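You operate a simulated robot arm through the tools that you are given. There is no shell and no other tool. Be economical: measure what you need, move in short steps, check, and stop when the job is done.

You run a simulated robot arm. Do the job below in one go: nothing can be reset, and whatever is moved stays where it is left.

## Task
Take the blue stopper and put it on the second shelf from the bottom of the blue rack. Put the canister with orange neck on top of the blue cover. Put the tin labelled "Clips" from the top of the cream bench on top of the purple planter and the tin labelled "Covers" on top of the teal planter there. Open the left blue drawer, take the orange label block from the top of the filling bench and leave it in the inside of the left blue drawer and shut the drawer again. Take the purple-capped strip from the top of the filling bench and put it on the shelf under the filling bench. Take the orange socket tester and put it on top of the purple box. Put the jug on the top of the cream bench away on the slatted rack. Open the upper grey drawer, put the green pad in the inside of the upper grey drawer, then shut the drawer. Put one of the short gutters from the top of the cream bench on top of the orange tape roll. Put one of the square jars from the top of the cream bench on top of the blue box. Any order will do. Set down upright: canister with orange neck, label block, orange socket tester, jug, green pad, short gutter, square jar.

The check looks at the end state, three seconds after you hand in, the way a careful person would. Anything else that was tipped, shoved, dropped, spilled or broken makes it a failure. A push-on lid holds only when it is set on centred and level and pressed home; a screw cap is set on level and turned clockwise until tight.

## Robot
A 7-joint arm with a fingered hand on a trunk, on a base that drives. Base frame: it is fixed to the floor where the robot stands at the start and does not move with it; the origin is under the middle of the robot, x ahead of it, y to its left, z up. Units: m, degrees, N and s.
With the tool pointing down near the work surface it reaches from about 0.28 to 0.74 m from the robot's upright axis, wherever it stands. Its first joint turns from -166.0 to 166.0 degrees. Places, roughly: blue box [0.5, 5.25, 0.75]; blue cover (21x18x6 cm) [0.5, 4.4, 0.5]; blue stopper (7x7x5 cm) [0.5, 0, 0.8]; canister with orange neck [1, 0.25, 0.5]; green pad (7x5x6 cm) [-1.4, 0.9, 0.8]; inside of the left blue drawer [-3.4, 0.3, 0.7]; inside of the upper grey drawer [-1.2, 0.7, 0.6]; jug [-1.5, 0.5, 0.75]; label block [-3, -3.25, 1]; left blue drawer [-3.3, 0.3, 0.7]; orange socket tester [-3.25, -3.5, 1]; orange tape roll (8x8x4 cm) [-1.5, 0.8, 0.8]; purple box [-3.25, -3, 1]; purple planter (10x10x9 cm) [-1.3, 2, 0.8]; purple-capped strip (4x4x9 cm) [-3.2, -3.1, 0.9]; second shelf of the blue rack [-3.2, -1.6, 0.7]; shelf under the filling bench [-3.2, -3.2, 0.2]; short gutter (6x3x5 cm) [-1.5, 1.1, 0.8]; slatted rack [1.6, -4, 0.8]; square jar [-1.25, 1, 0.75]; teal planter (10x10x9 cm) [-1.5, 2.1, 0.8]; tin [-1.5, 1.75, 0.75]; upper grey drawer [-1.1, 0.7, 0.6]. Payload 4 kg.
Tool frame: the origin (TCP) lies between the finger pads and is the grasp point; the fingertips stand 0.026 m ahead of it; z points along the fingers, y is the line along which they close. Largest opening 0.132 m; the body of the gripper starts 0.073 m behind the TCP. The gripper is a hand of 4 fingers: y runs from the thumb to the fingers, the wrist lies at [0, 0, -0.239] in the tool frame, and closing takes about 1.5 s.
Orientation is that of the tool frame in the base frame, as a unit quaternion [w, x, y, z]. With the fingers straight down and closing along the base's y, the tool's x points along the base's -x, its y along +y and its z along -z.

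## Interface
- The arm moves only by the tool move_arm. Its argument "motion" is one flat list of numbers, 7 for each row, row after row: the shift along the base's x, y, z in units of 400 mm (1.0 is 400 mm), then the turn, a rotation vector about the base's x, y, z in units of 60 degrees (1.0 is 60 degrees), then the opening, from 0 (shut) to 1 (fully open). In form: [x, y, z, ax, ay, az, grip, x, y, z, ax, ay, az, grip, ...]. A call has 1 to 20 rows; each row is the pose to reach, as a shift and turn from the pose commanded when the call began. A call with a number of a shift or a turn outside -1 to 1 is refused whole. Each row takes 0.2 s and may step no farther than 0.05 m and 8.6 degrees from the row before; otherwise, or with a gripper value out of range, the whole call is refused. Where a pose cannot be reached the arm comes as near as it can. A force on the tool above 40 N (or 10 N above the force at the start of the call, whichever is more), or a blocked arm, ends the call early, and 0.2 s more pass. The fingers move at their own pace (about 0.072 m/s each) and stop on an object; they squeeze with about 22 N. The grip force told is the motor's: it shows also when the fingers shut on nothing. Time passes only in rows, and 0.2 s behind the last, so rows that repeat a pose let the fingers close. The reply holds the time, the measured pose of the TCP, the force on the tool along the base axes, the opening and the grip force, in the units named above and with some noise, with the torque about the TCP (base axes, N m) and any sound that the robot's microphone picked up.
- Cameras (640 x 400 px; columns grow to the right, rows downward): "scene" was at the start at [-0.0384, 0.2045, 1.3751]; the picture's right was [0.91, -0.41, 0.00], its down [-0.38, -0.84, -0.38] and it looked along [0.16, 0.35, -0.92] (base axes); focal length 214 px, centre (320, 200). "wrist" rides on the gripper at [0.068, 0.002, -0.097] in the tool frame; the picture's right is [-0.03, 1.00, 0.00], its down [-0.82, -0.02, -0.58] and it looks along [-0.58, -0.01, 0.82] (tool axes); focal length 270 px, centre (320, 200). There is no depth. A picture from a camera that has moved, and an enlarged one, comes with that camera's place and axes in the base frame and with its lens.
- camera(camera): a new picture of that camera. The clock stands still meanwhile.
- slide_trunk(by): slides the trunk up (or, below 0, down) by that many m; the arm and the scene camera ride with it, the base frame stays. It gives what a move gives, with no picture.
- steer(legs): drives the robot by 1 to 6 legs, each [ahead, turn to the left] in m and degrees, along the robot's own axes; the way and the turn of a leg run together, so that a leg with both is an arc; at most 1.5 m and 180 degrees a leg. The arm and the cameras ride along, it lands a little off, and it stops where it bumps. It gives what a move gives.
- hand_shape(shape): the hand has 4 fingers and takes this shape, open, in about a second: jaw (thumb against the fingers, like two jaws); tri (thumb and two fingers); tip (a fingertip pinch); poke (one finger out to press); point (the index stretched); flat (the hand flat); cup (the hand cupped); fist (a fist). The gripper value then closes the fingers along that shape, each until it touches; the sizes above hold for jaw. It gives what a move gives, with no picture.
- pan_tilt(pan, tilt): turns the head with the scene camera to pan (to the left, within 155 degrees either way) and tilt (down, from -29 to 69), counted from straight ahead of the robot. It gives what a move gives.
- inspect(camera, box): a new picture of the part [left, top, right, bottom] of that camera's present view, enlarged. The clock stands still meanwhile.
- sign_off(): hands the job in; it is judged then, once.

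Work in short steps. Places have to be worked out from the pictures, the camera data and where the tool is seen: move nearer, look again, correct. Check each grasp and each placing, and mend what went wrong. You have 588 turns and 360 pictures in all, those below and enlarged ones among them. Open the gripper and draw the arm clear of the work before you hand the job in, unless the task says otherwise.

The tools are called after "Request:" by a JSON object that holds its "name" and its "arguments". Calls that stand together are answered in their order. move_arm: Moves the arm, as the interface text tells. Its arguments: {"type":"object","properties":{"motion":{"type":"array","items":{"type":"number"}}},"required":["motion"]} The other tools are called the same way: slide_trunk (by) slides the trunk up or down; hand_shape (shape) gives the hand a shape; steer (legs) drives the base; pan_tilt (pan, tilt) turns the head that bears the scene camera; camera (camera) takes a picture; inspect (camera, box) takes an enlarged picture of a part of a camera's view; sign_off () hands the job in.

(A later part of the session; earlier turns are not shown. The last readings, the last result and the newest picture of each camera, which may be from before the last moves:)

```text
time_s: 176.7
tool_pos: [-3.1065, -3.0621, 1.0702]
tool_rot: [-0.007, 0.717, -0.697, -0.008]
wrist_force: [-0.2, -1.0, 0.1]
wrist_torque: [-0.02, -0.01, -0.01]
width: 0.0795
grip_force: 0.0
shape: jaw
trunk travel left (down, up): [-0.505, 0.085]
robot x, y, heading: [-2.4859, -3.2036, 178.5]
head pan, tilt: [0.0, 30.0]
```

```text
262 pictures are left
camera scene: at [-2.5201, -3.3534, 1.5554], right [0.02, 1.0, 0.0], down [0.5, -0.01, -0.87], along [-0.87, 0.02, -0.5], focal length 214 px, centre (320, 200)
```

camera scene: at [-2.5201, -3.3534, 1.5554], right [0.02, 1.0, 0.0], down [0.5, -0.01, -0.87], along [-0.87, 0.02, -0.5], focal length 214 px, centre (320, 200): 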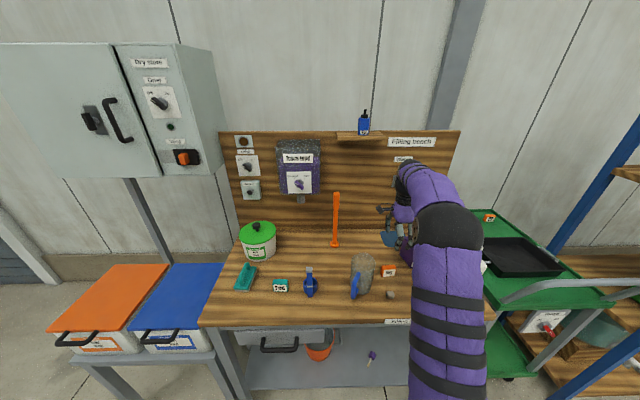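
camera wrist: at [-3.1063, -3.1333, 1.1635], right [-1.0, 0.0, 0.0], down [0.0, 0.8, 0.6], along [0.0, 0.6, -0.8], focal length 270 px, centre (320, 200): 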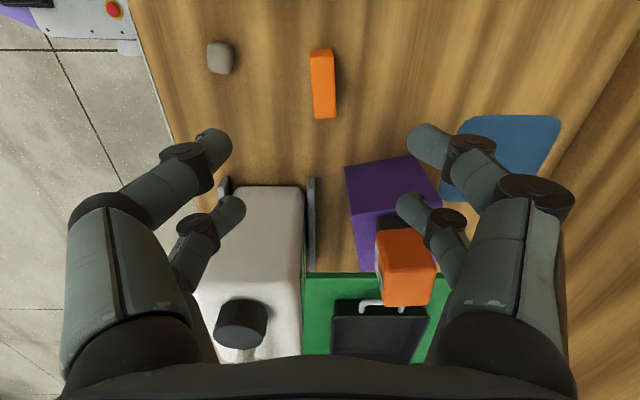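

Block centre (−3.109, −3.072), thickness ~2.3 cm. I centre, descend to 0.912 and close.

Request:
{"name": "move_arm", "arguments": {"motion": [-0.006, -0.025, -0.1, 0, 0, 0, 0.5, -0.006, -0.025, -0.2, 0, 0, 0, 0.45, -0.006, -0.025, -0.3, 0, 0, 0, 0.45, -0.006, -0.025, -0.36, 0, 0, 0, 0.45, -0.006, -0.025, -0.395, 0, 0, 0, 0.45]}}

Request:
{"name": "camera", "arguments": {"camera": "wrist"}}

```text
time_s: 177.9
tool_pos: [-3.1093, -3.072, 0.9111]
tool_rot: [-0.008, 0.719, -0.695, -0.01]
wrist_force: [-0.5, -0.2, -0.4]
wrist_torque: [0.01, -0.03, -0.01]
width: 0.0599
grip_force: 0.0
shape: jaw
trunk travel left (down, up): [-0.505, 0.085]
robot x, y, heading: [-2.4827, -3.2012, 178.6]
head pan, tilt: [0.0, 30.0]
```

```text
261 pictures are left
camera wrist: at [-3.1076, -3.1438, 1.006], right [-1.0, -0.01, 0.0], down [0.0, 0.8, 0.6], along [-0.01, 0.6, -0.8], focal length 270 px, centre (320, 200)
```

wrist: 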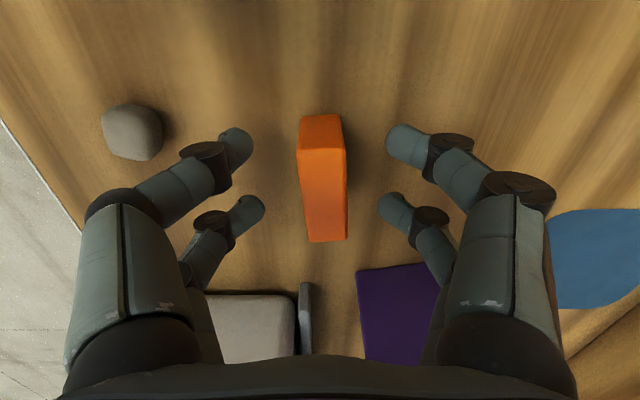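

Request:
{"name": "move_arm", "arguments": {"motion": [0, 0, 0, 0, 0, 0, 0.3, 0, 0, 0, 0, 0, 0, 0.1, 0, 0, 0, 0, 0, 0, 0, 0, 0, 0, 0, 0, 0, 0, 0, 0, 0, 0, 0, 0, 0, 0, 0, 0, 0, 0, 0, 0, 0, 0, 0.05, 0, 0, 0, 0, 0, 0, 0.12, 0, 0, 0, 0]}}

Request:
{"name": "camera", "arguments": {"camera": "wrist"}}

```text
time_s: 179.7
tool_pos: [-3.1071, -3.0712, 0.9603]
tool_rot: [-0.008, 0.718, -0.696, -0.009]
wrist_force: [-0.7, 0.2, -0.5]
wrist_torque: [-0.04, -0.01, -0.02]
width: 0.0163
grip_force: 22.3
shape: jaw
trunk travel left (down, up): [-0.505, 0.085]
robot x, y, heading: [-2.4892, -3.1978, 178.3]
head pan, tilt: [0.0, 30.0]
```

```text
260 pictures are left
camera wrist: at [-3.1069, -3.1437, 1.0546], right [-1.0, -0.01, 0.0], down [0.0, 0.8, 0.6], along [-0.01, 0.6, -0.8], focal length 270 px, centre (320, 200)
```

wrist: 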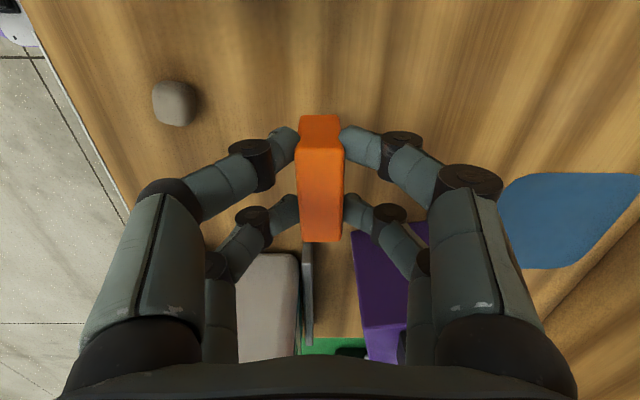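

Firm grip on the block. I raise and retract it, then back off and drive to the drawer bench.

Request:
{"name": "move_arm", "arguments": {"motion": [0.02, 0, 0.12, 0, 0, 0, 0, 0.06, 0, 0.23, 0, 0, 0, 0, 0.1, 0, 0.34, 0, 0, 0, 0, 0.16, 0, 0.44, 0, 0, 0, 0, 0.24, 0, 0.52, 0, 0, 0, 0, 0.34, 0, 0.55, 0, 0, 0, 0, 0.44, 0, 0.56, 0, 0, 0, 0]}}

```text
time_s: 181.3
tool_pos: [-2.932, -3.0733, 1.1835]
tool_rot: [-0.007, 0.718, -0.696, -0.01]
wrist_force: [0.0, -0.3, -0.5]
wrist_torque: [0.0, -0.03, -0.04]
width: 0.0166
grip_force: 21.9
shape: jaw
trunk travel left (down, up): [-0.505, 0.085]
robot x, y, heading: [-2.4854, -3.2004, 178.4]
head pan, tilt: [0.0, 30.0]
```

Request:
{"name": "steer", "arguments": {"legs": [[-0.4, 0], [0, -88], [1.5, 0], [1.5, 0], [0.35, 0], [0, 90]]}}

Request:
{"name": "camera", "arguments": {"camera": "scene"}}

```text
time_s: 208.3
tool_pos: [-2.5832, 0.2823, 1.1843]
tool_rot: [-0.007, 0.733, -0.681, -0.011]
wrist_force: [-0.7, 0.2, -0.5]
wrist_torque: [-0.03, 0.0, -0.03]
width: 0.016
grip_force: 22.3
shape: jaw
trunk travel left (down, up): [-0.505, 0.085]
robot x, y, heading: [-2.1304, 0.1746, -178.9]
head pan, tilt: [0.0, 30.0]
```

```text
259 pictures are left
camera scene: at [-2.1585, 0.0192, 1.5554], right [-0.02, 1.0, 0.0], down [0.5, 0.01, -0.87], along [-0.87, -0.02, -0.5], focal length 214 px, centre (320, 200)
```

scene: 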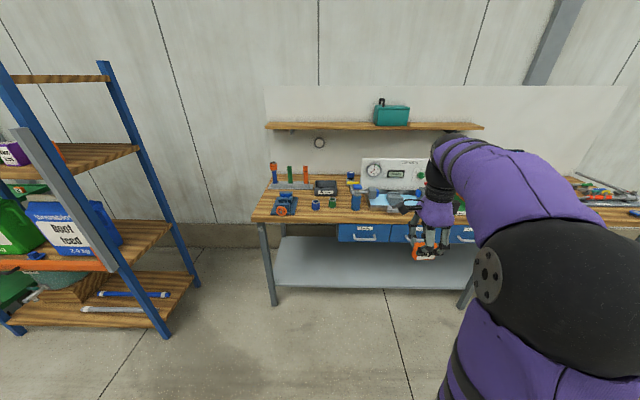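

The left blue drawer is ahead. I drive 0.35 m closer and look at the bench top for a temporary spot for the block.

Request:
{"name": "steer", "arguments": {"legs": [[0.38, 0]]}}

Request:
{"name": "pan_tilt", "arguments": {"pan": 0, "tilt": 40}}

Request:
{"name": "camera", "arguments": {"camera": "scene"}}

Request:
{"name": "inspect", "arguments": {"camera": "scene", "box": [230, 140, 460, 300]}}

Request:
{"name": "camera", "arguments": {"camera": "wrist"}}

```text
time_s: 210.7
tool_pos: [-2.961, 0.2753, 1.1837]
tool_rot: [-0.007, 0.733, -0.681, -0.01]
wrist_force: [-0.7, -1.3, -1.1]
wrist_torque: [0.02, 0.04, 0.0]
width: 0.0162
grip_force: 22.1
shape: jaw
trunk travel left (down, up): [-0.505, 0.085]
robot x, y, heading: [-2.5069, 0.1651, -178.9]
head pan, tilt: [0.0, 30.0]
```

```text
time_s: 211.4
tool_pos: [-2.9603, 0.2753, 1.1836]
tool_rot: [-0.006, 0.733, -0.68, -0.011]
wrist_force: [0.1, -0.2, -1.5]
wrist_torque: [-0.01, -0.03, -0.02]
width: 0.016
grip_force: 22.2
shape: jaw
trunk travel left (down, up): [-0.505, 0.085]
robot x, y, heading: [-2.5049, 0.1662, -178.9]
head pan, tilt: [0.0, 40.0]
```

```text
258 pictures are left
camera scene: at [-2.5298, 0.0127, 1.5401], right [-0.02, 1.0, 0.0], down [0.64, 0.01, -0.77], along [-0.77, -0.01, -0.64], focal length 214 px, centre (320, 200)
```

scene: 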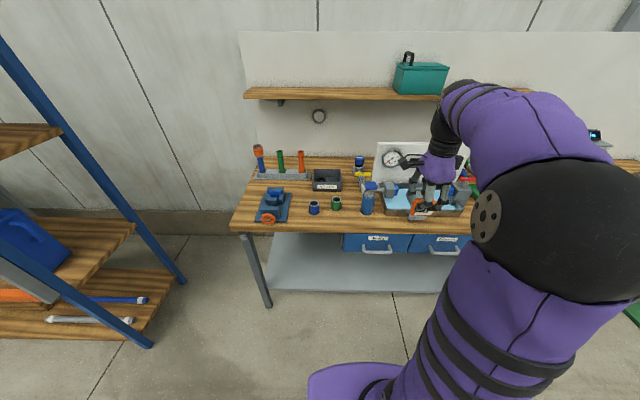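

```text
2.50 times, centred on (345, 220) of scene
camera zoom: at [-2.5298, 0.0127, 1.5401], right [-0.02, 1.0, 0.0], down [0.64, 0.01, -0.77], along [-0.77, -0.01, -0.64], focal length 536 px, centre (258, 150)
```

zoom: 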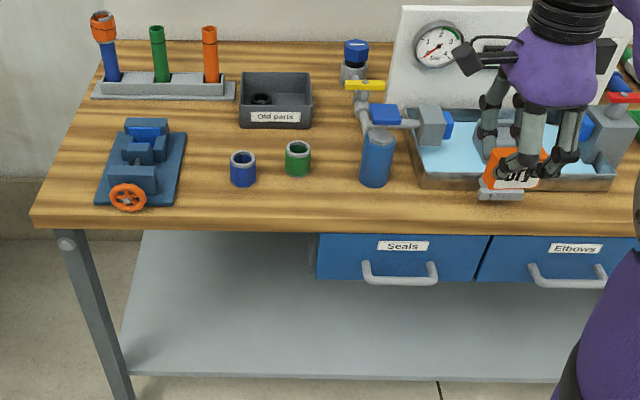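

```text
256 pictures are left
camera wrist: at [-2.9556, 0.2044, 1.2784], right [-1.0, -0.05, 0.0], down [-0.04, 0.8, 0.6], along [-0.03, 0.6, -0.8], focal length 270 px, centre (320, 200)
```

wrist: 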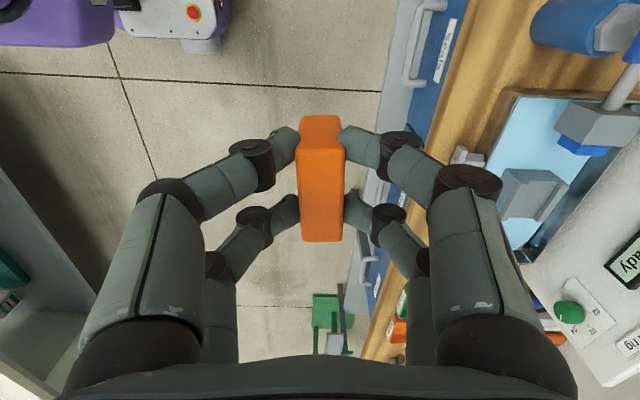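

"Seals" is the left drawer (handle near (−3.18, 0.28, 0.70)). A free temporary spot is near (−3.24, 0.14). I drive 0.12 m closer and move above that spot.

Request:
{"name": "steer", "arguments": {"legs": [[0.12, 0]]}}

Request:
{"name": "move_arm", "arguments": {"motion": [-0.08, -0.07, 0, 0, 0, 0, 0, -0.16, -0.14, 0, 0, 0, 0, 0, -0.24, -0.21, 0, 0, 0, 0, 0, -0.32, -0.28, 0, 0, 0, 0, 0, -0.38, -0.33, -0.06, 0, 0, 0, 0, -0.39, -0.33, -0.16, 0, 0, 0, 0, -0.39, -0.33, -0.26, 0, 0, 0, 0, -0.39, -0.33, -0.36, 0, 0, 0, 0, -0.39, -0.33, -0.46, 0, 0, 0, 0, -0.39, -0.33, -0.56, 0, 0, 0, 0]}}

Request:
{"name": "camera", "arguments": {"camera": "wrist"}}

Request:
{"name": "camera", "arguments": {"camera": "scene"}}

```text
time_s: 212.7
tool_pos: [-3.0776, 0.2746, 1.1836]
tool_rot: [-0.007, 0.732, -0.681, -0.01]
wrist_force: [-0.2, 0.2, -0.9]
wrist_torque: [-0.01, 0.0, -0.01]
width: 0.0162
grip_force: 22.3
shape: jaw
trunk travel left (down, up): [-0.505, 0.085]
robot x, y, heading: [-2.6245, 0.1637, -179.2]
head pan, tilt: [0.0, 40.0]
```

```text
time_s: 214.8
tool_pos: [-3.2366, 0.1397, 0.96]
tool_rot: [-0.007, 0.732, -0.681, -0.01]
wrist_force: [-0.5, -0.9, -1.2]
wrist_torque: [0.01, -0.02, -0.01]
width: 0.016
grip_force: 21.9
shape: jaw
trunk travel left (down, up): [-0.505, 0.085]
robot x, y, heading: [-2.6233, 0.1639, -179.2]
head pan, tilt: [0.0, 40.0]
```

```text
255 pictures are left
camera wrist: at [-3.2323, 0.0692, 1.0544], right [-1.0, -0.05, 0.0], down [-0.04, 0.8, 0.6], along [-0.03, 0.6, -0.8], focal length 270 px, centre (320, 200)
```

wrist: 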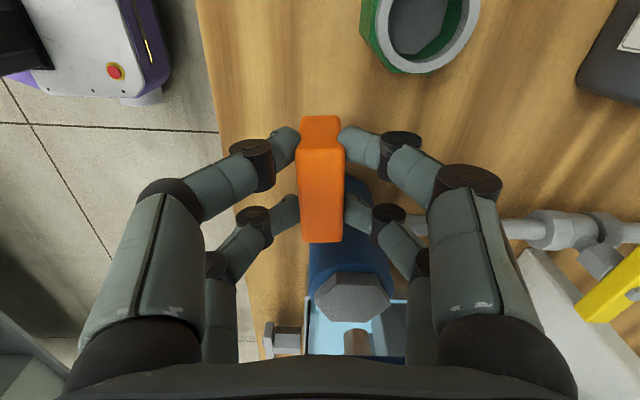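

```text
254 pictures are left
camera scene: at [-2.6479, 0.0105, 1.54], right [-0.02, 1.0, 0.0], down [0.64, 0.01, -0.77], along [-0.77, -0.01, -0.64], focal length 214 px, centre (320, 200)
```

scene: 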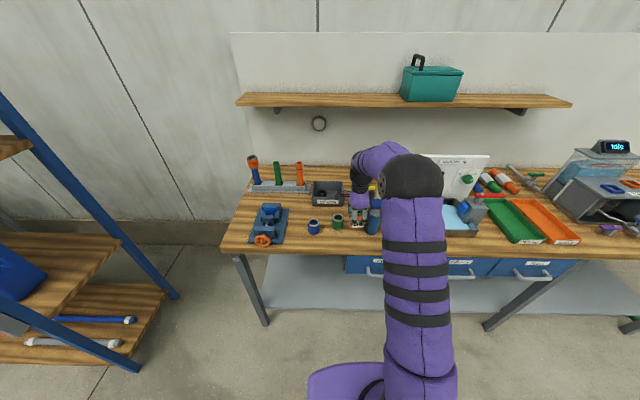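

Clear of cup and bottle. I shift 1 cm toward the edge and lower to find the bench top.

Request:
{"name": "move_arm", "arguments": {"motion": [0.025, -0.01, -0.08, 0, 0, 0, 0, 0.025, -0.01, -0.16, 0, 0, 0, 0, 0.025, -0.01, -0.2, 0, 0, 0, 0, 0.025, -0.01, -0.22, 0, 0, 0, 0, 0.025, -0.01, -0.235, 0, 0, 0, 0, 0.025, -0.01, -0.25, 0, 0, 0, 0, 0.025, -0.01, -0.265, 0, 0, 0, 0, 0.025, -0.01, -0.28, 0, 0, 0, 0]}}

```text
time_s: 215.5
tool_pos: [-3.2261, 0.1366, 0.9094]
tool_rot: [-0.004, 0.732, -0.681, -0.014]
wrist_force: [6.0, 0.2, 17.0]
wrist_torque: [-0.03, -0.22, 0.06]
width: 0.0189
grip_force: 21.9
shape: jaw
trunk travel left (down, up): [-0.505, 0.085]
robot x, y, heading: [-2.6226, 0.1639, -179.1]
head pan, tilt: [0.0, 40.0]
stopped in row 3: the force on the tool passed its limit at 54 N (the readings are from after the stop); the commanded pose is now the measured one
```

Contact already at 0.909; I look to confirm it is the bench.

Request:
{"name": "camera", "arguments": {"camera": "wrist"}}

Request:
{"name": "inspect", "arguments": {"camera": "scene", "box": [280, 150, 440, 270]}}

```text
253 pictures are left
camera wrist: at [-3.2205, 0.0651, 1.0038], right [-1.0, -0.05, 0.02], down [-0.03, 0.8, 0.6], along [-0.04, 0.6, -0.8], focal length 270 px, centre (320, 200)
```

wrist: 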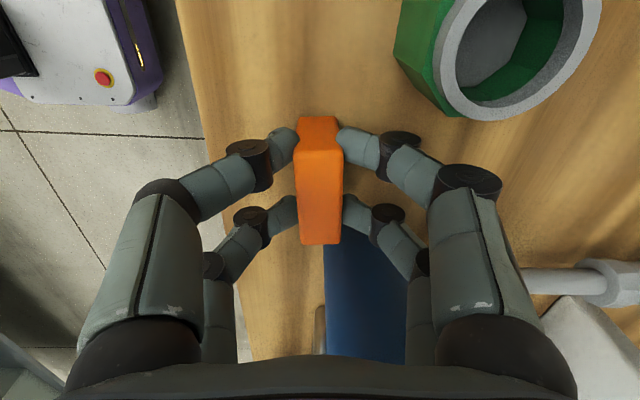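

```text
3.33 times, centred on (360, 210) of scene
camera zoom: at [-2.646, 0.0106, 1.5405], right [-0.02, 1.0, 0.0], down [0.64, 0.01, -0.77], along [-0.77, -0.01, -0.64], focal length 715 px, centre (187, 167)
```

zoom: 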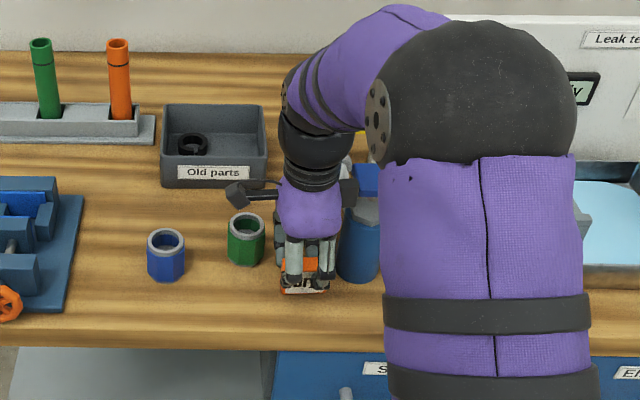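

It is the bench (top ≈0.868). I ease off and release, then rise.

Request:
{"name": "move_arm", "arguments": {"motion": [0, 0, 0.008, 0, 0, 0, 0.05, 0, 0, 0.008, 0, 0, 0, 0.2, 0, 0, 0.008, 0, 0, 0, 0.3, 0, 0, 0.008, 0, 0, 0, 0.4, 0, 0, 0.008, 0, 0, 0, 0.4, 0, 0, 0.06, 0, 0, 0, 0.4, 0, 0, 0.16, 0, 0, 0, 0.4, 0, 0, 0.26, 0, 0, 0, 0.4]}}

Request:
{"name": "camera", "arguments": {"camera": "wrist"}}

```text
time_s: 217.3
tool_pos: [-3.2258, 0.1379, 1.012]
tool_rot: [-0.004, 0.732, -0.681, -0.013]
wrist_force: [0.4, -0.4, 0.4]
wrist_torque: [0.03, -0.01, 0.01]
width: 0.0526
grip_force: 0.0
shape: jaw
trunk travel left (down, up): [-0.505, 0.085]
robot x, y, heading: [-2.6222, 0.1637, -178.9]
head pan, tilt: [0.0, 40.0]
```

```text
251 pictures are left
camera wrist: at [-3.2203, 0.0667, 1.1056], right [-1.0, -0.05, 0.01], down [-0.03, 0.8, 0.6], along [-0.04, 0.6, -0.8], focal length 270 px, centre (320, 200)
```

wrist: 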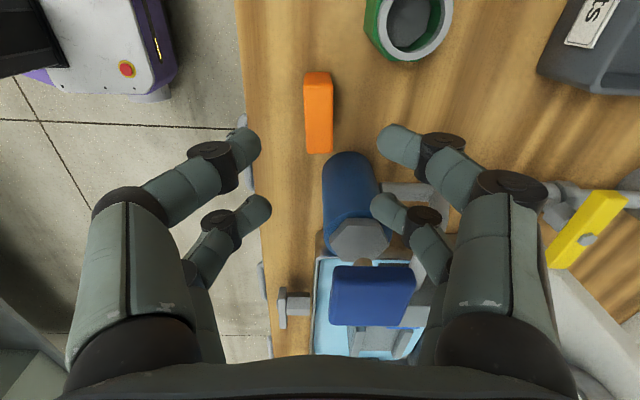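

The block stands at (−3.226, 0.138). For the drawer I'll approach its handle horizontally: raise, back off 0.35 m, lower the trunk, and pitch the tool 90° forward.

Request:
{"name": "move_arm", "arguments": {"motion": [0, 0, 0.1, 0, 0, 0, 0.4, 0, 0, 0.2, 0, 0, 0, 0.4, 0.05, 0, 0.3, 0, 0, 0, 0.4]}}

Request:
{"name": "steer", "arguments": {"legs": [[-0.38, 0]]}}

Request:
{"name": "slide_trunk", "arguments": {"by": -0.25}}

Request:
{"name": "move_arm", "arguments": {"motion": [0.03, 0.05, 0, 0, 0.14, 0, 0.5, 0.06, 0.1, 0, 0, 0.28, 0, 0.5, 0.09, 0.15, -0.02, 0, 0.42, 0, 0.5, 0.12, 0.2, -0.05, 0, 0.56, 0, 0.5, 0.15, 0.25, -0.08, 0, 0.7, 0, 0.5, 0.18, 0.3, -0.1, 0, 0.84, 0, 0.5, 0.2, 0.32, -0.1, 0, 0.98, 0, 0.5]}}

Request:
{"name": "camera", "arguments": {"camera": "scene"}}

```text
time_s: 218.1
tool_pos: [-3.2048, 0.1373, 1.1294]
tool_rot: [-0.005, 0.733, -0.68, -0.013]
wrist_force: [0.5, -0.3, -0.7]
wrist_torque: [-0.02, -0.03, -0.01]
width: 0.0525
grip_force: 0.1
shape: jaw
trunk travel left (down, up): [-0.505, 0.085]
robot x, y, heading: [-2.6217, 0.1682, -179.1]
head pan, tilt: [0.0, 40.0]
```

```text
time_s: 220.5
tool_pos: [-2.8273, 0.1452, 1.1306]
tool_rot: [-0.003, 0.732, -0.681, -0.014]
wrist_force: [-0.3, 0.8, 0.9]
wrist_torque: [0.0, -0.02, 0.02]
width: 0.0527
grip_force: 0.2
shape: jaw
trunk travel left (down, up): [-0.505, 0.085]
robot x, y, heading: [-2.2434, 0.1714, -179.0]
head pan, tilt: [0.0, 40.0]
```

```text
time_s: 223.1
tool_pos: [-2.8272, 0.1464, 0.8792]
tool_rot: [-0.004, 0.732, -0.681, -0.013]
wrist_force: [0.7, 1.0, -0.5]
wrist_torque: [0.05, -0.03, -0.03]
width: 0.0525
grip_force: 0.1
shape: jaw
trunk travel left (down, up): [-0.255, 0.335]
robot x, y, heading: [-2.2405, 0.1735, -179.3]
head pan, tilt: [0.0, 40.0]
```

```text
time_s: 224.7
tool_pos: [-2.7528, 0.2572, 0.8348]
tool_rot: [0.317, 0.659, -0.599, -0.326]
wrist_force: [-0.6, 0.9, 0.2]
wrist_torque: [-0.05, -0.08, 0.03]
width: 0.0656
grip_force: 0.1
shape: jaw
out of reach, approached as far as the arm can: row 6, 7
trunk travel left (down, up): [-0.255, 0.335]
robot x, y, heading: [-2.2474, 0.175, -179.1]
head pan, tilt: [0.0, 40.0]
```

```text
250 pictures are left
camera scene: at [-2.2699, 0.0171, 1.2901], right [-0.02, 1.0, 0.0], down [0.64, 0.01, -0.77], along [-0.77, -0.01, -0.64], focal length 214 px, centre (320, 200)
```

scene: 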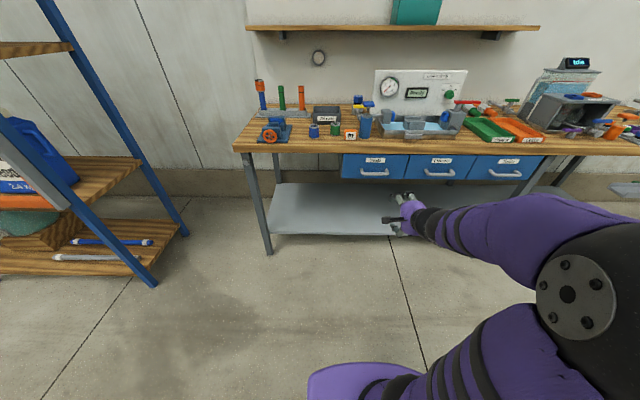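

Handle triangulates to about (−3.157, 0.268, 0.728). The pitch was limited close to the body; I extend outward while finishing the rotation.

Request:
{"name": "move_arm", "arguments": {"motion": [-0.1, 0, 0, 0, 0.1, 0, 0.6, -0.2, 0.01, -0.02, 0, 0.2, 0, 0.6, -0.3, 0.02, -0.04, 0, 0.3, 0, 0.6, -0.4, 0.02, -0.08, 0, 0.4, 0, 0.6, -0.45, 0.02, -0.14, 0, 0.5, 0, 0.6, -0.47, 0.02, -0.2, 0, 0.6, 0, 0.6]}}

Request:
{"name": "camera", "arguments": {"camera": "wrist"}}

Request:
{"name": "camera", "arguments": {"camera": "scene"}}

```text
time_s: 226.1
tool_pos: [-2.9403, 0.2665, 0.7571]
tool_rot: [0.494, 0.522, -0.472, -0.511]
wrist_force: [-0.1, 0.7, 0.2]
wrist_torque: [-0.01, 0.0, -0.04]
width: 0.0789
grip_force: 0.1
shape: jaw
trunk travel left (down, up): [-0.255, 0.335]
robot x, y, heading: [-2.2455, 0.1706, -179.1]
head pan, tilt: [0.0, 40.0]
```

```text
249 pictures are left
camera wrist: at [-2.8404, 0.2007, 0.7531], right [0.01, -0.04, 1.0], down [0.55, 0.83, 0.03], along [-0.83, 0.55, 0.03], focal length 270 px, centre (320, 200)
```

wrist: 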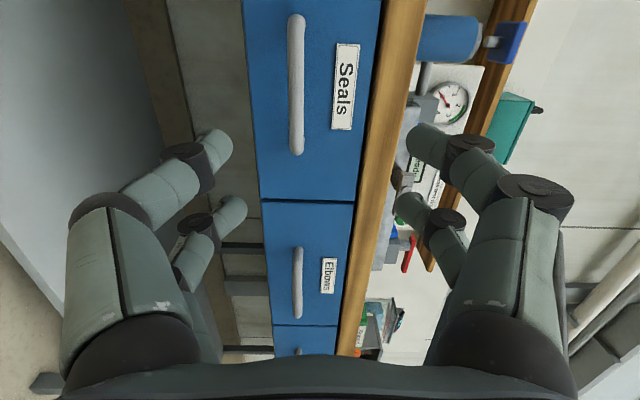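

```text
248 pictures are left
camera scene: at [-2.2698, 0.0163, 1.29], right [-0.02, 1.0, 0.0], down [0.64, 0.01, -0.77], along [-0.77, -0.01, -0.64], focal length 214 px, centre (320, 200)
```

scene: 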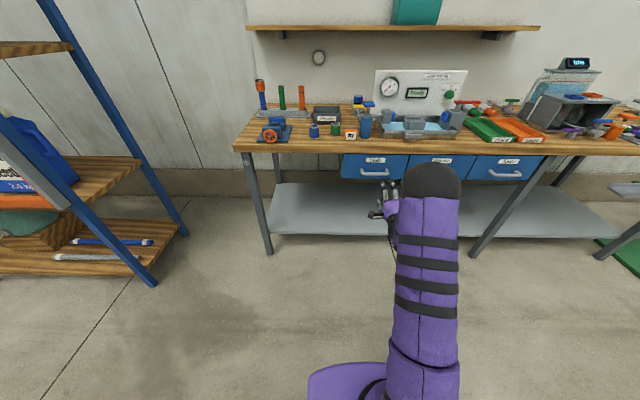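

Orientation is now horizontal and the bar is at (−3.157, 0.26, 0.733). I approach it.

Request:
{"name": "move_arm", "arguments": {"motion": [-0.1, -0.01, -0.03, 0, 0, 0, 0.5, -0.2, -0.012, -0.06, 0, 0, 0, 0.45, -0.3, -0.012, -0.06, 0, 0, 0, 0.45, -0.4, -0.012, -0.06, 0, 0, 0, 0.45, -0.46, -0.012, -0.06, 0, 0, 0, 0.45, -0.49, -0.012, -0.06, 0, 0, 0, 0.45]}}

Request:
{"name": "camera", "arguments": {"camera": "wrist"}}

```text
time_s: 227.4
tool_pos: [-3.1359, 0.2673, 0.7349]
tool_rot: [0.493, 0.523, -0.473, -0.509]
wrist_force: [2.5, -0.3, 0.0]
wrist_torque: [0.03, -0.04, -0.1]
width: 0.06
grip_force: 0.0
shape: jaw
out of reach, approached as far as the arm can: row 1, 2, 3, 4, 5, 6
trunk travel left (down, up): [-0.255, 0.335]
robot x, y, heading: [-2.2445, 0.1734, -179.1]
head pan, tilt: [0.0, 40.0]
```

```text
247 pictures are left
camera wrist: at [-3.0361, 0.2007, 0.731], right [0.01, -0.04, 1.0], down [0.55, 0.83, 0.03], along [-0.83, 0.55, 0.03], focal length 270 px, centre (320, 200)
```

wrist: 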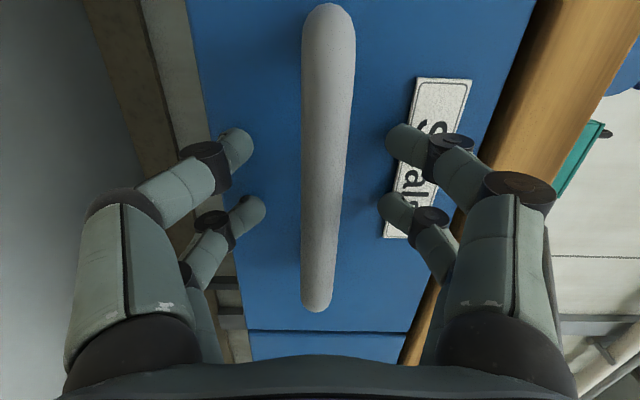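

The bar is centred between the fingers. I close on it.

Request:
{"name": "move_arm", "arguments": {"motion": [0, 0, 0, 0, 0, 0, 0.2, 0, 0, 0, 0, 0, 0, 0, 0, 0, 0, 0, 0, 0, 0, 0, 0, 0, 0, 0, 0, 0, 0, 0, 0, 0, 0, 0, 0, 0, 0, 0, 0, 0, 0, 0]}}

Request:
{"name": "camera", "arguments": {"camera": "wrist"}}

```text
time_s: 228.8
tool_pos: [-3.1347, 0.2656, 0.7356]
tool_rot: [0.493, 0.523, -0.473, -0.51]
wrist_force: [0.6, 0.1, 0.1]
wrist_torque: [0.0, 0.0, 0.01]
width: 0.0001
grip_force: 22.2
shape: jaw
trunk travel left (down, up): [-0.255, 0.335]
robot x, y, heading: [-2.2449, 0.1711, -179.0]
head pan, tilt: [0.0, 40.0]
```

```text
246 pictures are left
camera wrist: at [-3.0361, 0.2007, 0.7313], right [0.01, -0.04, 1.0], down [0.55, 0.83, 0.03], along [-0.83, 0.55, 0.03], focal length 270 px, centre (320, 200)
```

wrist: 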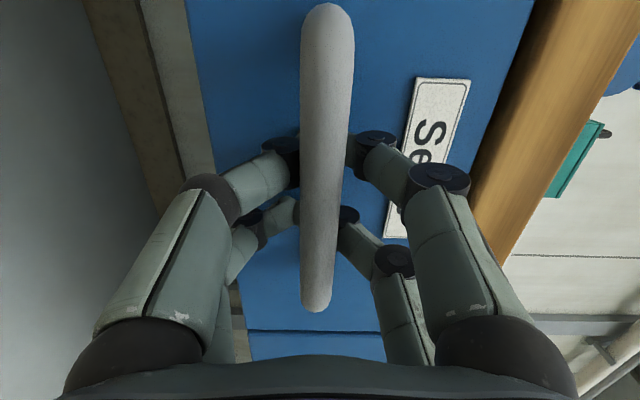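

The fingers have hooked around behind the bar. I pull the drawer out ~0.2 m.

Request:
{"name": "move_arm", "arguments": {"motion": [0.06, 0, 0, 0, 0, 0, 0, 0.12, 0, 0, 0, 0, 0, 0, 0.18, 0, 0, 0, 0, 0, 0, 0.24, 0, 0, 0, 0, 0, 0, 0.3, 0, 0, 0, 0, 0, 0, 0.36, 0, 0, 0, 0, 0, 0, 0.42, 0, 0, 0, 0, 0, 0, 0.48, 0, 0, 0, 0, 0, 0, 0.54, 0, 0, 0, 0, 0, 0]}}

Request:
{"name": "camera", "arguments": {"camera": "scene"}}

Request:
{"name": "camera", "arguments": {"camera": "wrist"}}

```text
time_s: 230.8
tool_pos: [-2.9189, 0.2694, 0.7334]
tool_rot: [0.493, 0.523, -0.474, -0.509]
wrist_force: [-0.3, 0.3, -0.7]
wrist_torque: [0.03, 0.01, 0.0]
width: 0.0002
grip_force: 22.0
shape: jaw
out of reach, approached as far as the arm can: row 1, 2, 3, 4, 5, 6, 7, 8, 9
trunk travel left (down, up): [-0.255, 0.335]
robot x, y, heading: [-2.2458, 0.1707, -179.3]
head pan, tilt: [0.0, 40.0]
```

```text
245 pictures are left
camera scene: at [-2.2699, 0.0171, 1.29], right [-0.02, 1.0, 0.0], down [0.64, 0.01, -0.77], along [-0.77, -0.01, -0.64], focal length 214 px, centre (320, 200)
```

scene: 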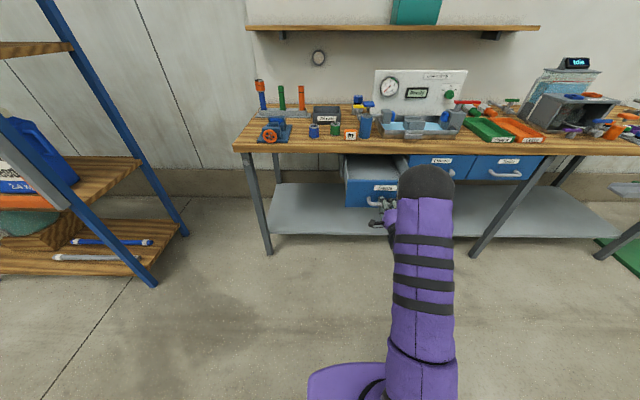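

```text
244 pictures are left
camera wrist: at [-2.8191, 0.2031, 0.7304], right [0.01, -0.04, 1.0], down [0.55, 0.83, 0.03], along [-0.84, 0.55, 0.03], focal length 270 px, centre (320, 200)
```

wrist: 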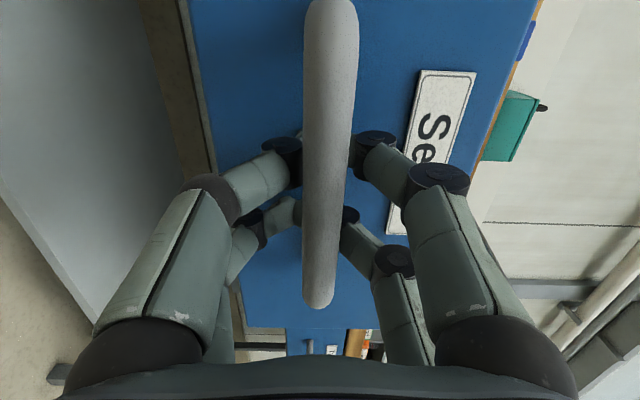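

The drawer is open ~0.21 m. I release, withdraw, raise and turn the tool back downward.

Request:
{"name": "move_arm", "arguments": {"motion": [0, 0, 0, 0, 0, 0, 0.2, 0, 0, 0, 0, 0, 0, 0.4, 0, 0, 0, 0, 0, 0, 0.5, 0, 0, 0, 0, 0, 0, 0.5, 0.05, 0, 0, 0, 0, 0, 0.5, 0.12, 0, 0, 0, 0, 0, 0.5, 0.18, 0, 0.02, 0, -0.1, 0, 0.5, 0.18, 0, 0.1, 0, -0.2, 0, 0.5, 0.18, 0, 0.2, 0, -0.3, 0, 0.5, 0.18, 0, 0.3, 0, -0.4, 0, 0.5, 0.18, 0, 0.4, 0, -0.5, 0, 0.5, 0.18, 0, 0.5, 0, -0.6, 0, 0.5, 0.16, 0, 0.6, 0, -0.7, 0, 0.5, 0.12, 0, 0.7, 0, -0.8, 0, 0.5, 0.1, 0, 0.75, 0, -0.9, 0, 0.5]}}

Request:
{"name": "camera", "arguments": {"camera": "scene"}}

```text
time_s: 234.1
tool_pos: [-2.8789, 0.2688, 1.036]
tool_rot: [0.221, 0.696, -0.646, -0.221]
wrist_force: [1.1, -0.5, 0.6]
wrist_torque: [0.02, 0.01, 0.0]
width: 0.0657
grip_force: 0.1
shape: jaw
trunk travel left (down, up): [-0.255, 0.335]
robot x, y, heading: [-2.2455, 0.1711, -179.0]
head pan, tilt: [0.0, 40.0]
```

```text
243 pictures are left
camera scene: at [-2.2696, 0.0171, 1.29], right [-0.02, 1.0, 0.0], down [0.64, 0.01, -0.77], along [-0.77, -0.01, -0.64], focal length 214 px, centre (320, 200)
```

scene: 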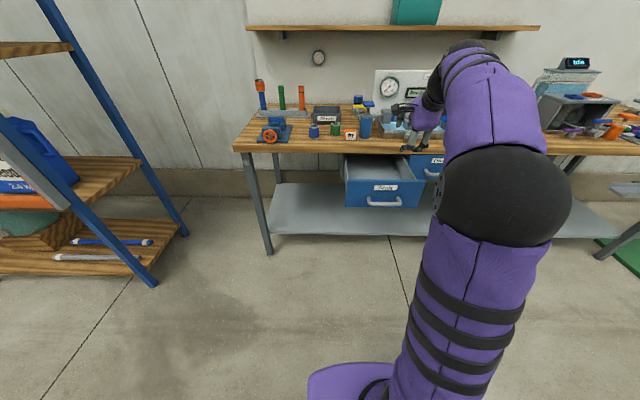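

The drawer is open and empty. I finish levelling the tool, raise the trunk and drive in to pick up the block.

Request:
{"name": "move_arm", "arguments": {"motion": [0, -0.05, 0.02, 0, -0.12, 0, 0.5, 0, -0.1, 0.04, 0, -0.24, 0, 0.5, 0, -0.15, 0.06, 0, -0.36, 0, 0.5, 0, -0.2, 0.08, 0, -0.48, 0, 0.5, 0, -0.25, 0.1, 0, -0.6, 0, 0.5]}}

Request:
{"name": "slide_trunk", "arguments": {"by": 0.15}}

Request:
{"name": "steer", "arguments": {"legs": [[0.32, 0]]}}

Request:
{"name": "camera", "arguments": {"camera": "wrist"}}

Request:
{"name": "camera", "arguments": {"camera": "scene"}}

```text
time_s: 235.2
tool_pos: [-2.8663, 0.2075, 1.0537]
tool_rot: [0.087, 0.725, -0.679, -0.075]
wrist_force: [-0.4, -0.3, 0.9]
wrist_torque: [0.04, 0.02, -0.01]
width: 0.0658
grip_force: 0.1
shape: jaw
out of reach, approached as far as the arm can: row 3, 4, 5
trunk travel left (down, up): [-0.255, 0.335]
robot x, y, heading: [-2.2459, 0.1728, -179.0]
head pan, tilt: [0.0, 40.0]
```

```text
time_s: 237.0
tool_pos: [-2.8667, 0.2083, 1.2044]
tool_rot: [0.088, 0.726, -0.678, -0.075]
wrist_force: [-0.7, 0.4, 0.5]
wrist_torque: [-0.02, 0.01, 0.0]
width: 0.0657
grip_force: 0.0
shape: jaw
trunk travel left (down, up): [-0.405, 0.185]
robot x, y, heading: [-2.2438, 0.1746, -179.1]
head pan, tilt: [0.0, 40.0]
```

```text
time_s: 239.2
tool_pos: [-3.1898, 0.2031, 1.203]
tool_rot: [0.088, 0.725, -0.678, -0.075]
wrist_force: [0.8, 0.0, 0.1]
wrist_torque: [-0.03, -0.02, -0.04]
width: 0.0658
grip_force: 0.1
shape: jaw
trunk travel left (down, up): [-0.405, 0.185]
robot x, y, heading: [-2.5695, 0.166, -179.1]
head pan, tilt: [0.0, 40.0]
```

```text
242 pictures are left
camera wrist: at [-3.164, 0.136, 1.2983], right [-0.97, -0.04, 0.23], down [0.1, 0.83, 0.55], along [-0.21, 0.56, -0.8], focal length 270 px, centre (320, 200)
```

wrist: 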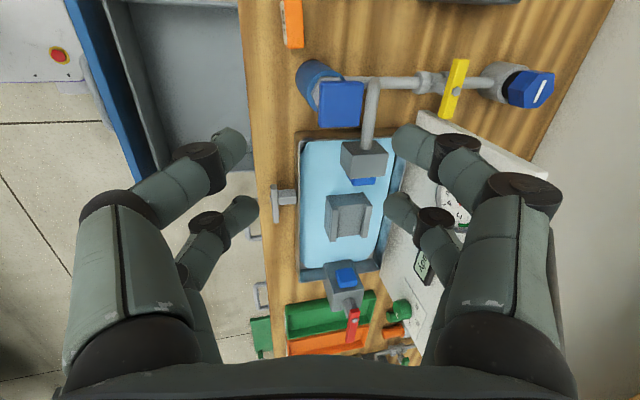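

```text
241 pictures are left
camera scene: at [-2.5929, 0.0119, 1.44], right [-0.02, 1.0, 0.0], down [0.64, 0.01, -0.77], along [-0.77, -0.01, -0.64], focal length 214 px, centre (320, 200)
```

scene: 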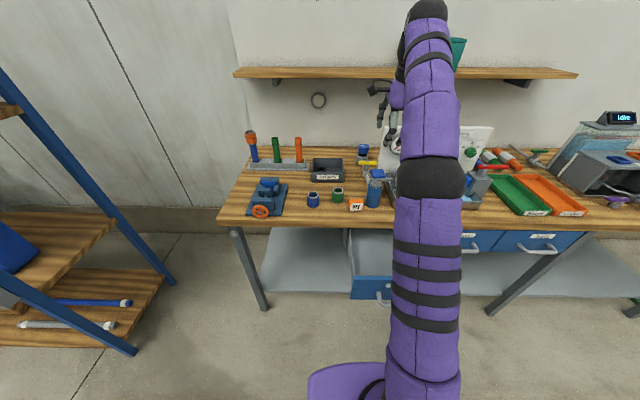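

I level the last 13°, move above the block and descend to 1.0.

Request:
{"name": "move_arm", "arguments": {"motion": [-0.03, -0.05, 0, 0, -0.08, 0, 0.4, -0.06, -0.11, 0, 0, -0.16, 0, 0.4, -0.09, -0.163, 0, 0, -0.22, 0, 0.4, -0.09, -0.163, -0.1, 0, -0.22, 0, 0.4, -0.09, -0.163, -0.2, 0, -0.22, 0, 0.4, -0.09, -0.163, -0.3, 0, -0.22, 0, 0.4, -0.09, -0.163, -0.4, 0, -0.22, 0, 0.4, -0.09, -0.163, -0.48, 0, -0.22, 0, 0.4]}}

Request:
{"name": "camera", "arguments": {"camera": "wrist"}}

```text
time_s: 240.9
tool_pos: [-3.2274, 0.1369, 1.0124]
tool_rot: [0.01, 0.73, -0.683, 0.008]
wrist_force: [0.0, 0.4, 0.0]
wrist_torque: [0.0, 0.0, -0.01]
width: 0.0531
grip_force: 0.2
shape: jaw
out of reach, approached as far as the arm can: row 1, 2, 3, 4, 5
trunk travel left (down, up): [-0.405, 0.185]
robot x, y, heading: [-2.5657, 0.1667, -179.2]
head pan, tilt: [0.0, 40.0]
```

```text
240 pictures are left
camera wrist: at [-3.2236, 0.0702, 1.1098], right [-1.0, -0.04, 0.0], down [-0.03, 0.83, 0.56], along [-0.03, 0.56, -0.83], focal length 270 px, centre (320, 200)
```

wrist: 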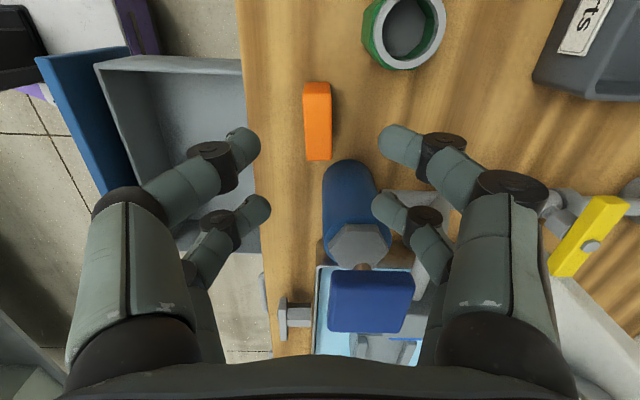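

Aligned. I descend to 0.911, close and lift.

Request:
{"name": "move_arm", "arguments": {"motion": [0, 0, -0.1, 0, 0, 0, 0.4, 0, 0, -0.2, 0, 0, 0, 0.4, 0, 0, -0.25, 0, 0, 0, 0.4, 0, 0, -0.25, 0, 0, 0, 0.2, 0, 0, -0.25, 0, 0, 0, 0, 0, 0, -0.25, 0, 0, 0, 0, 0, 0, -0.25, 0, 0, 0, 0, 0, 0, -0.25, 0, 0, 0, 0, 0, 0, -0.15, 0, 0, 0, 0, 0, 0, -0.05, 0, 0, 0, 0]}}

Request:
{"name": "camera", "arguments": {"camera": "wrist"}}

```text
time_s: 243.2
tool_pos: [-3.2249, 0.137, 0.9899]
tool_rot: [0.009, 0.73, -0.684, 0.008]
wrist_force: [0.5, 0.2, -0.7]
wrist_torque: [0.03, -0.01, 0.01]
width: 0.0163
grip_force: 21.9
shape: jaw
trunk travel left (down, up): [-0.405, 0.185]
robot x, y, heading: [-2.5695, 0.1696, -179.3]
head pan, tilt: [0.0, 40.0]
```

```text
239 pictures are left
camera wrist: at [-3.2219, 0.0691, 1.0882], right [-1.0, -0.04, 0.0], down [-0.03, 0.83, 0.56], along [-0.02, 0.56, -0.83], focal length 270 px, centre (320, 200)
```

wrist: 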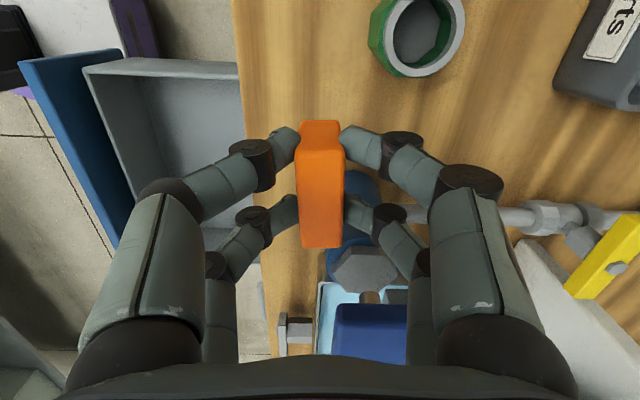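

Gripped. I move over the open drawer at height and look.

Request:
{"name": "move_arm", "arguments": {"motion": [0, 0, 0.1, 0, 0, 0, 0, 0.1, 0, 0.15, 0, 0, 0, 0, 0.2, 0.05, 0.15, 0, 0, 0, 0, 0.3, 0.12, 0.15, 0, 0, 0, 0, 0.38, 0.2, 0.15, 0, 0, 0, 0, 0.39, 0.3, 0.1, 0, 0, 0, 0, 0.39, 0.333, 0.0, 0, 0, 0, 0, 0.39, 0.333, -0.1, 0, 0, 0, 0]}}

Request:
{"name": "camera", "arguments": {"camera": "wrist"}}

Request:
{"name": "camera", "arguments": {"camera": "scene"}}

```text
time_s: 244.9
tool_pos: [-3.0701, 0.2713, 0.9507]
tool_rot: [0.01, 0.73, -0.683, 0.008]
wrist_force: [-0.2, 0.8, 0.2]
wrist_torque: [-0.03, 0.03, 0.02]
width: 0.0163
grip_force: 21.6
shape: jaw
trunk travel left (down, up): [-0.405, 0.185]
robot x, y, heading: [-2.5679, 0.1658, -179.4]
head pan, tilt: [0.0, 40.0]
```

```text
238 pictures are left
camera wrist: at [-3.0661, 0.2038, 1.0486], right [-1.0, -0.04, 0.0], down [-0.03, 0.83, 0.56], along [-0.02, 0.56, -0.83], focal length 270 px, centre (320, 200)
```

wrist: 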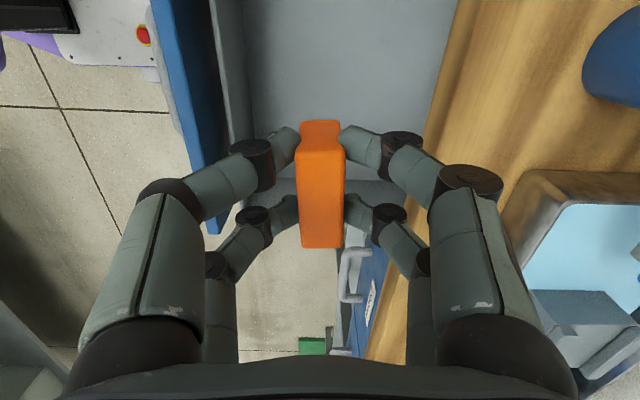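

```text
237 pictures are left
camera scene: at [-2.5928, 0.012, 1.4401], right [-0.02, 1.0, 0.0], down [0.64, 0.01, -0.77], along [-0.77, -0.01, -0.64], focal length 214 px, centre (320, 200)
```

scene: 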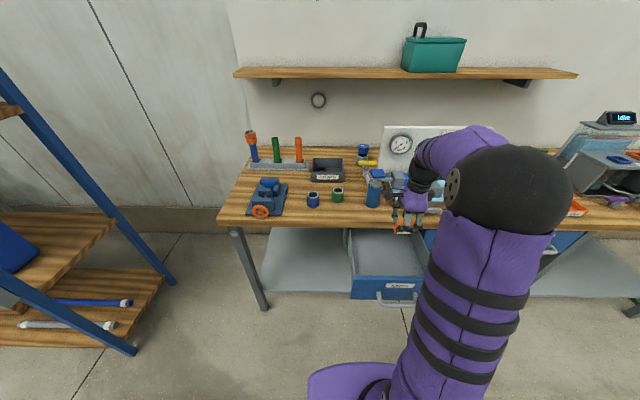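

Centred over the drawer. I lower into it and creep to contact.

Request:
{"name": "move_arm", "arguments": {"motion": [0, -0.03, -0.1, 0, 0, 0, 0, 0, -0.03, -0.2, 0, 0, 0, 0, 0, -0.03, -0.3, 0, 0, 0, 0, 0, -0.03, -0.4, 0, 0, 0, 0, 0, -0.03, -0.47, 0, 0, 0, 0, 0, -0.03, -0.49, 0, 0, 0, 0, 0, -0.03, -0.51, 0, 0, 0, 0, 0, -0.03, -0.53, 0, 0, 0, 0, 0, -0.03, -0.55, 0, 0, 0, 0, 0, -0.03, -0.565, 0, 0, 0, 0]}}

Request:
{"name": "camera", "arguments": {"camera": "wrist"}}

Request:
{"name": "inspect", "arguments": {"camera": "scene", "box": [330, 190, 470, 310]}}

```text
time_s: 246.8
tool_pos: [-3.0763, 0.2597, 0.7468]
tool_rot: [0.014, 0.729, -0.684, 0.0]
wrist_force: [-0.5, -1.5, 23.7]
wrist_torque: [-0.09, -0.02, 0.01]
width: 0.0178
grip_force: 22.2
shape: jaw
trunk travel left (down, up): [-0.405, 0.185]
robot x, y, heading: [-2.5722, 0.1672, -179.2]
head pan, tilt: [0.0, 40.0]
stopped in row 9: the force on the tool passed its limit at 47 N (the readings are from after the stop); the commanded pose is now the measured one
```

```text
236 pictures are left
camera wrist: at [-3.0703, 0.1922, 0.8439], right [-1.0, -0.04, 0.02], down [-0.02, 0.83, 0.56], along [-0.04, 0.56, -0.83], focal length 270 px, centre (320, 200)
```

wrist: 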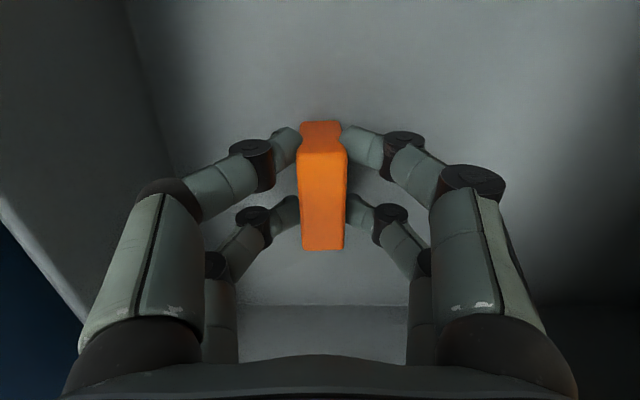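

```text
3.33 times, centred on (400, 250) of scene
camera zoom: at [-2.5914, 0.0115, 1.4403], right [-0.02, 1.0, 0.0], down [0.64, 0.01, -0.77], along [-0.77, -0.01, -0.64], focal length 715 px, centre (53, 33)
```

zoom: 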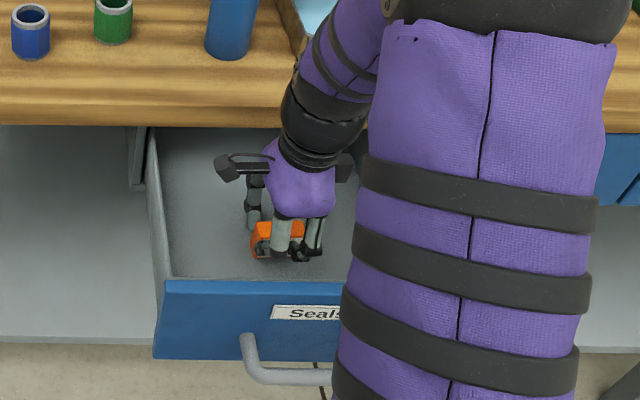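

The block touches the drawer floor. I ease off, open and rise out.

Request:
{"name": "move_arm", "arguments": {"motion": [0, 0, 0.008, 0, 0, 0, 0.05, 0, 0, 0.008, 0, 0, 0, 0.2, 0, 0, 0.008, 0, 0, 0, 0.3, 0, 0, 0.008, 0, 0, 0, 0.35, 0, 0, 0.008, 0, 0, 0, 0.35, 0, 0, 0.06, 0, 0, 0, 0.35, 0, 0, 0.16, 0, 0, 0, 0.35, 0, 0, 0.27, 0, 0, 0, 0.35, 0, 0, 0.38, 0, 0, 0, 0.35, 0, 0, 0.5, 0, 0, 0, 0.35, 0, 0, 0.6, 0, 0, 0, 0.35]}}

Request:
{"name": "camera", "arguments": {"camera": "wrist"}}

```text
time_s: 249.2
tool_pos: [-3.0745, 0.2571, 0.9853]
tool_rot: [0.011, 0.73, -0.683, 0.003]
wrist_force: [0.4, -0.3, 0.6]
wrist_torque: [-0.03, -0.01, -0.03]
width: 0.0457
grip_force: 0.1
shape: jaw
trunk travel left (down, up): [-0.405, 0.185]
robot x, y, heading: [-2.5692, 0.1646, -179.1]
head pan, tilt: [0.0, 40.0]
```

```text
234 pictures are left
camera wrist: at [-3.0709, 0.1907, 1.0825], right [-1.0, -0.04, 0.01], down [-0.03, 0.83, 0.56], along [-0.03, 0.56, -0.83], focal length 270 px, centre (320, 200)
```

wrist: 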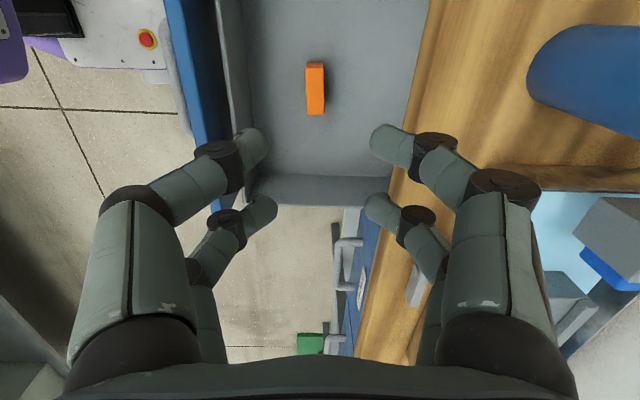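

The block stands in the drawer. To shut it I'll push the front with closed fingers: back off, pitch the tool forward, then drive in.

Request:
{"name": "steer", "arguments": {"legs": [[-0.47, 0]]}}

Request:
{"name": "slide_trunk", "arguments": {"by": -0.15}}

Request:
{"name": "move_arm", "arguments": {"motion": [-0.03, 0, 0, 0, 0.14, 0, 0.2, -0.07, 0, 0, 0, 0.28, 0, 0, -0.12, 0, 0, 0, 0.42, 0, 0, -0.17, 0, 0, 0, 0.56, 0, 0, -0.22, 0, 0, 0, 0.7, 0, 0, -0.27, 0, 0, 0, 0.84, 0, 0, -0.32, 0, 0, 0, 0.98, 0, 0]}}

```text
time_s: 252.1
tool_pos: [-2.5999, 0.2642, 0.9854]
tool_rot: [0.012, 0.732, -0.681, 0.002]
wrist_force: [0.2, -0.5, 0.3]
wrist_torque: [-0.01, -0.02, 0.01]
width: 0.046
grip_force: 0.0
shape: jaw
trunk travel left (down, up): [-0.405, 0.185]
robot x, y, heading: [-2.0936, 0.1736, -178.9]
head pan, tilt: [0.0, 40.0]
```

```text
time_s: 253.8
tool_pos: [-2.6017, 0.2635, 0.8333]
tool_rot: [0.012, 0.733, -0.68, 0.002]
wrist_force: [0.5, 0.0, -0.5]
wrist_torque: [0.02, -0.03, -0.02]
width: 0.0458
grip_force: 0.0
shape: jaw
trunk travel left (down, up): [-0.255, 0.335]
robot x, y, heading: [-2.0893, 0.1756, -178.7]
head pan, tilt: [0.0, 40.0]
```

```text
time_s: 255.4
tool_pos: [-2.7171, 0.2543, 0.8287]
tool_rot: [0.33, 0.664, -0.59, -0.32]
wrist_force: [-0.5, 1.7, 0.3]
wrist_torque: [-0.03, -0.05, 0.06]
width: 0.0
grip_force: 21.8
shape: jaw
out of reach, approached as far as the arm can: row 7
trunk travel left (down, up): [-0.255, 0.335]
robot x, y, heading: [-2.0892, 0.174, -178.9]
head pan, tilt: [0.0, 40.0]
```

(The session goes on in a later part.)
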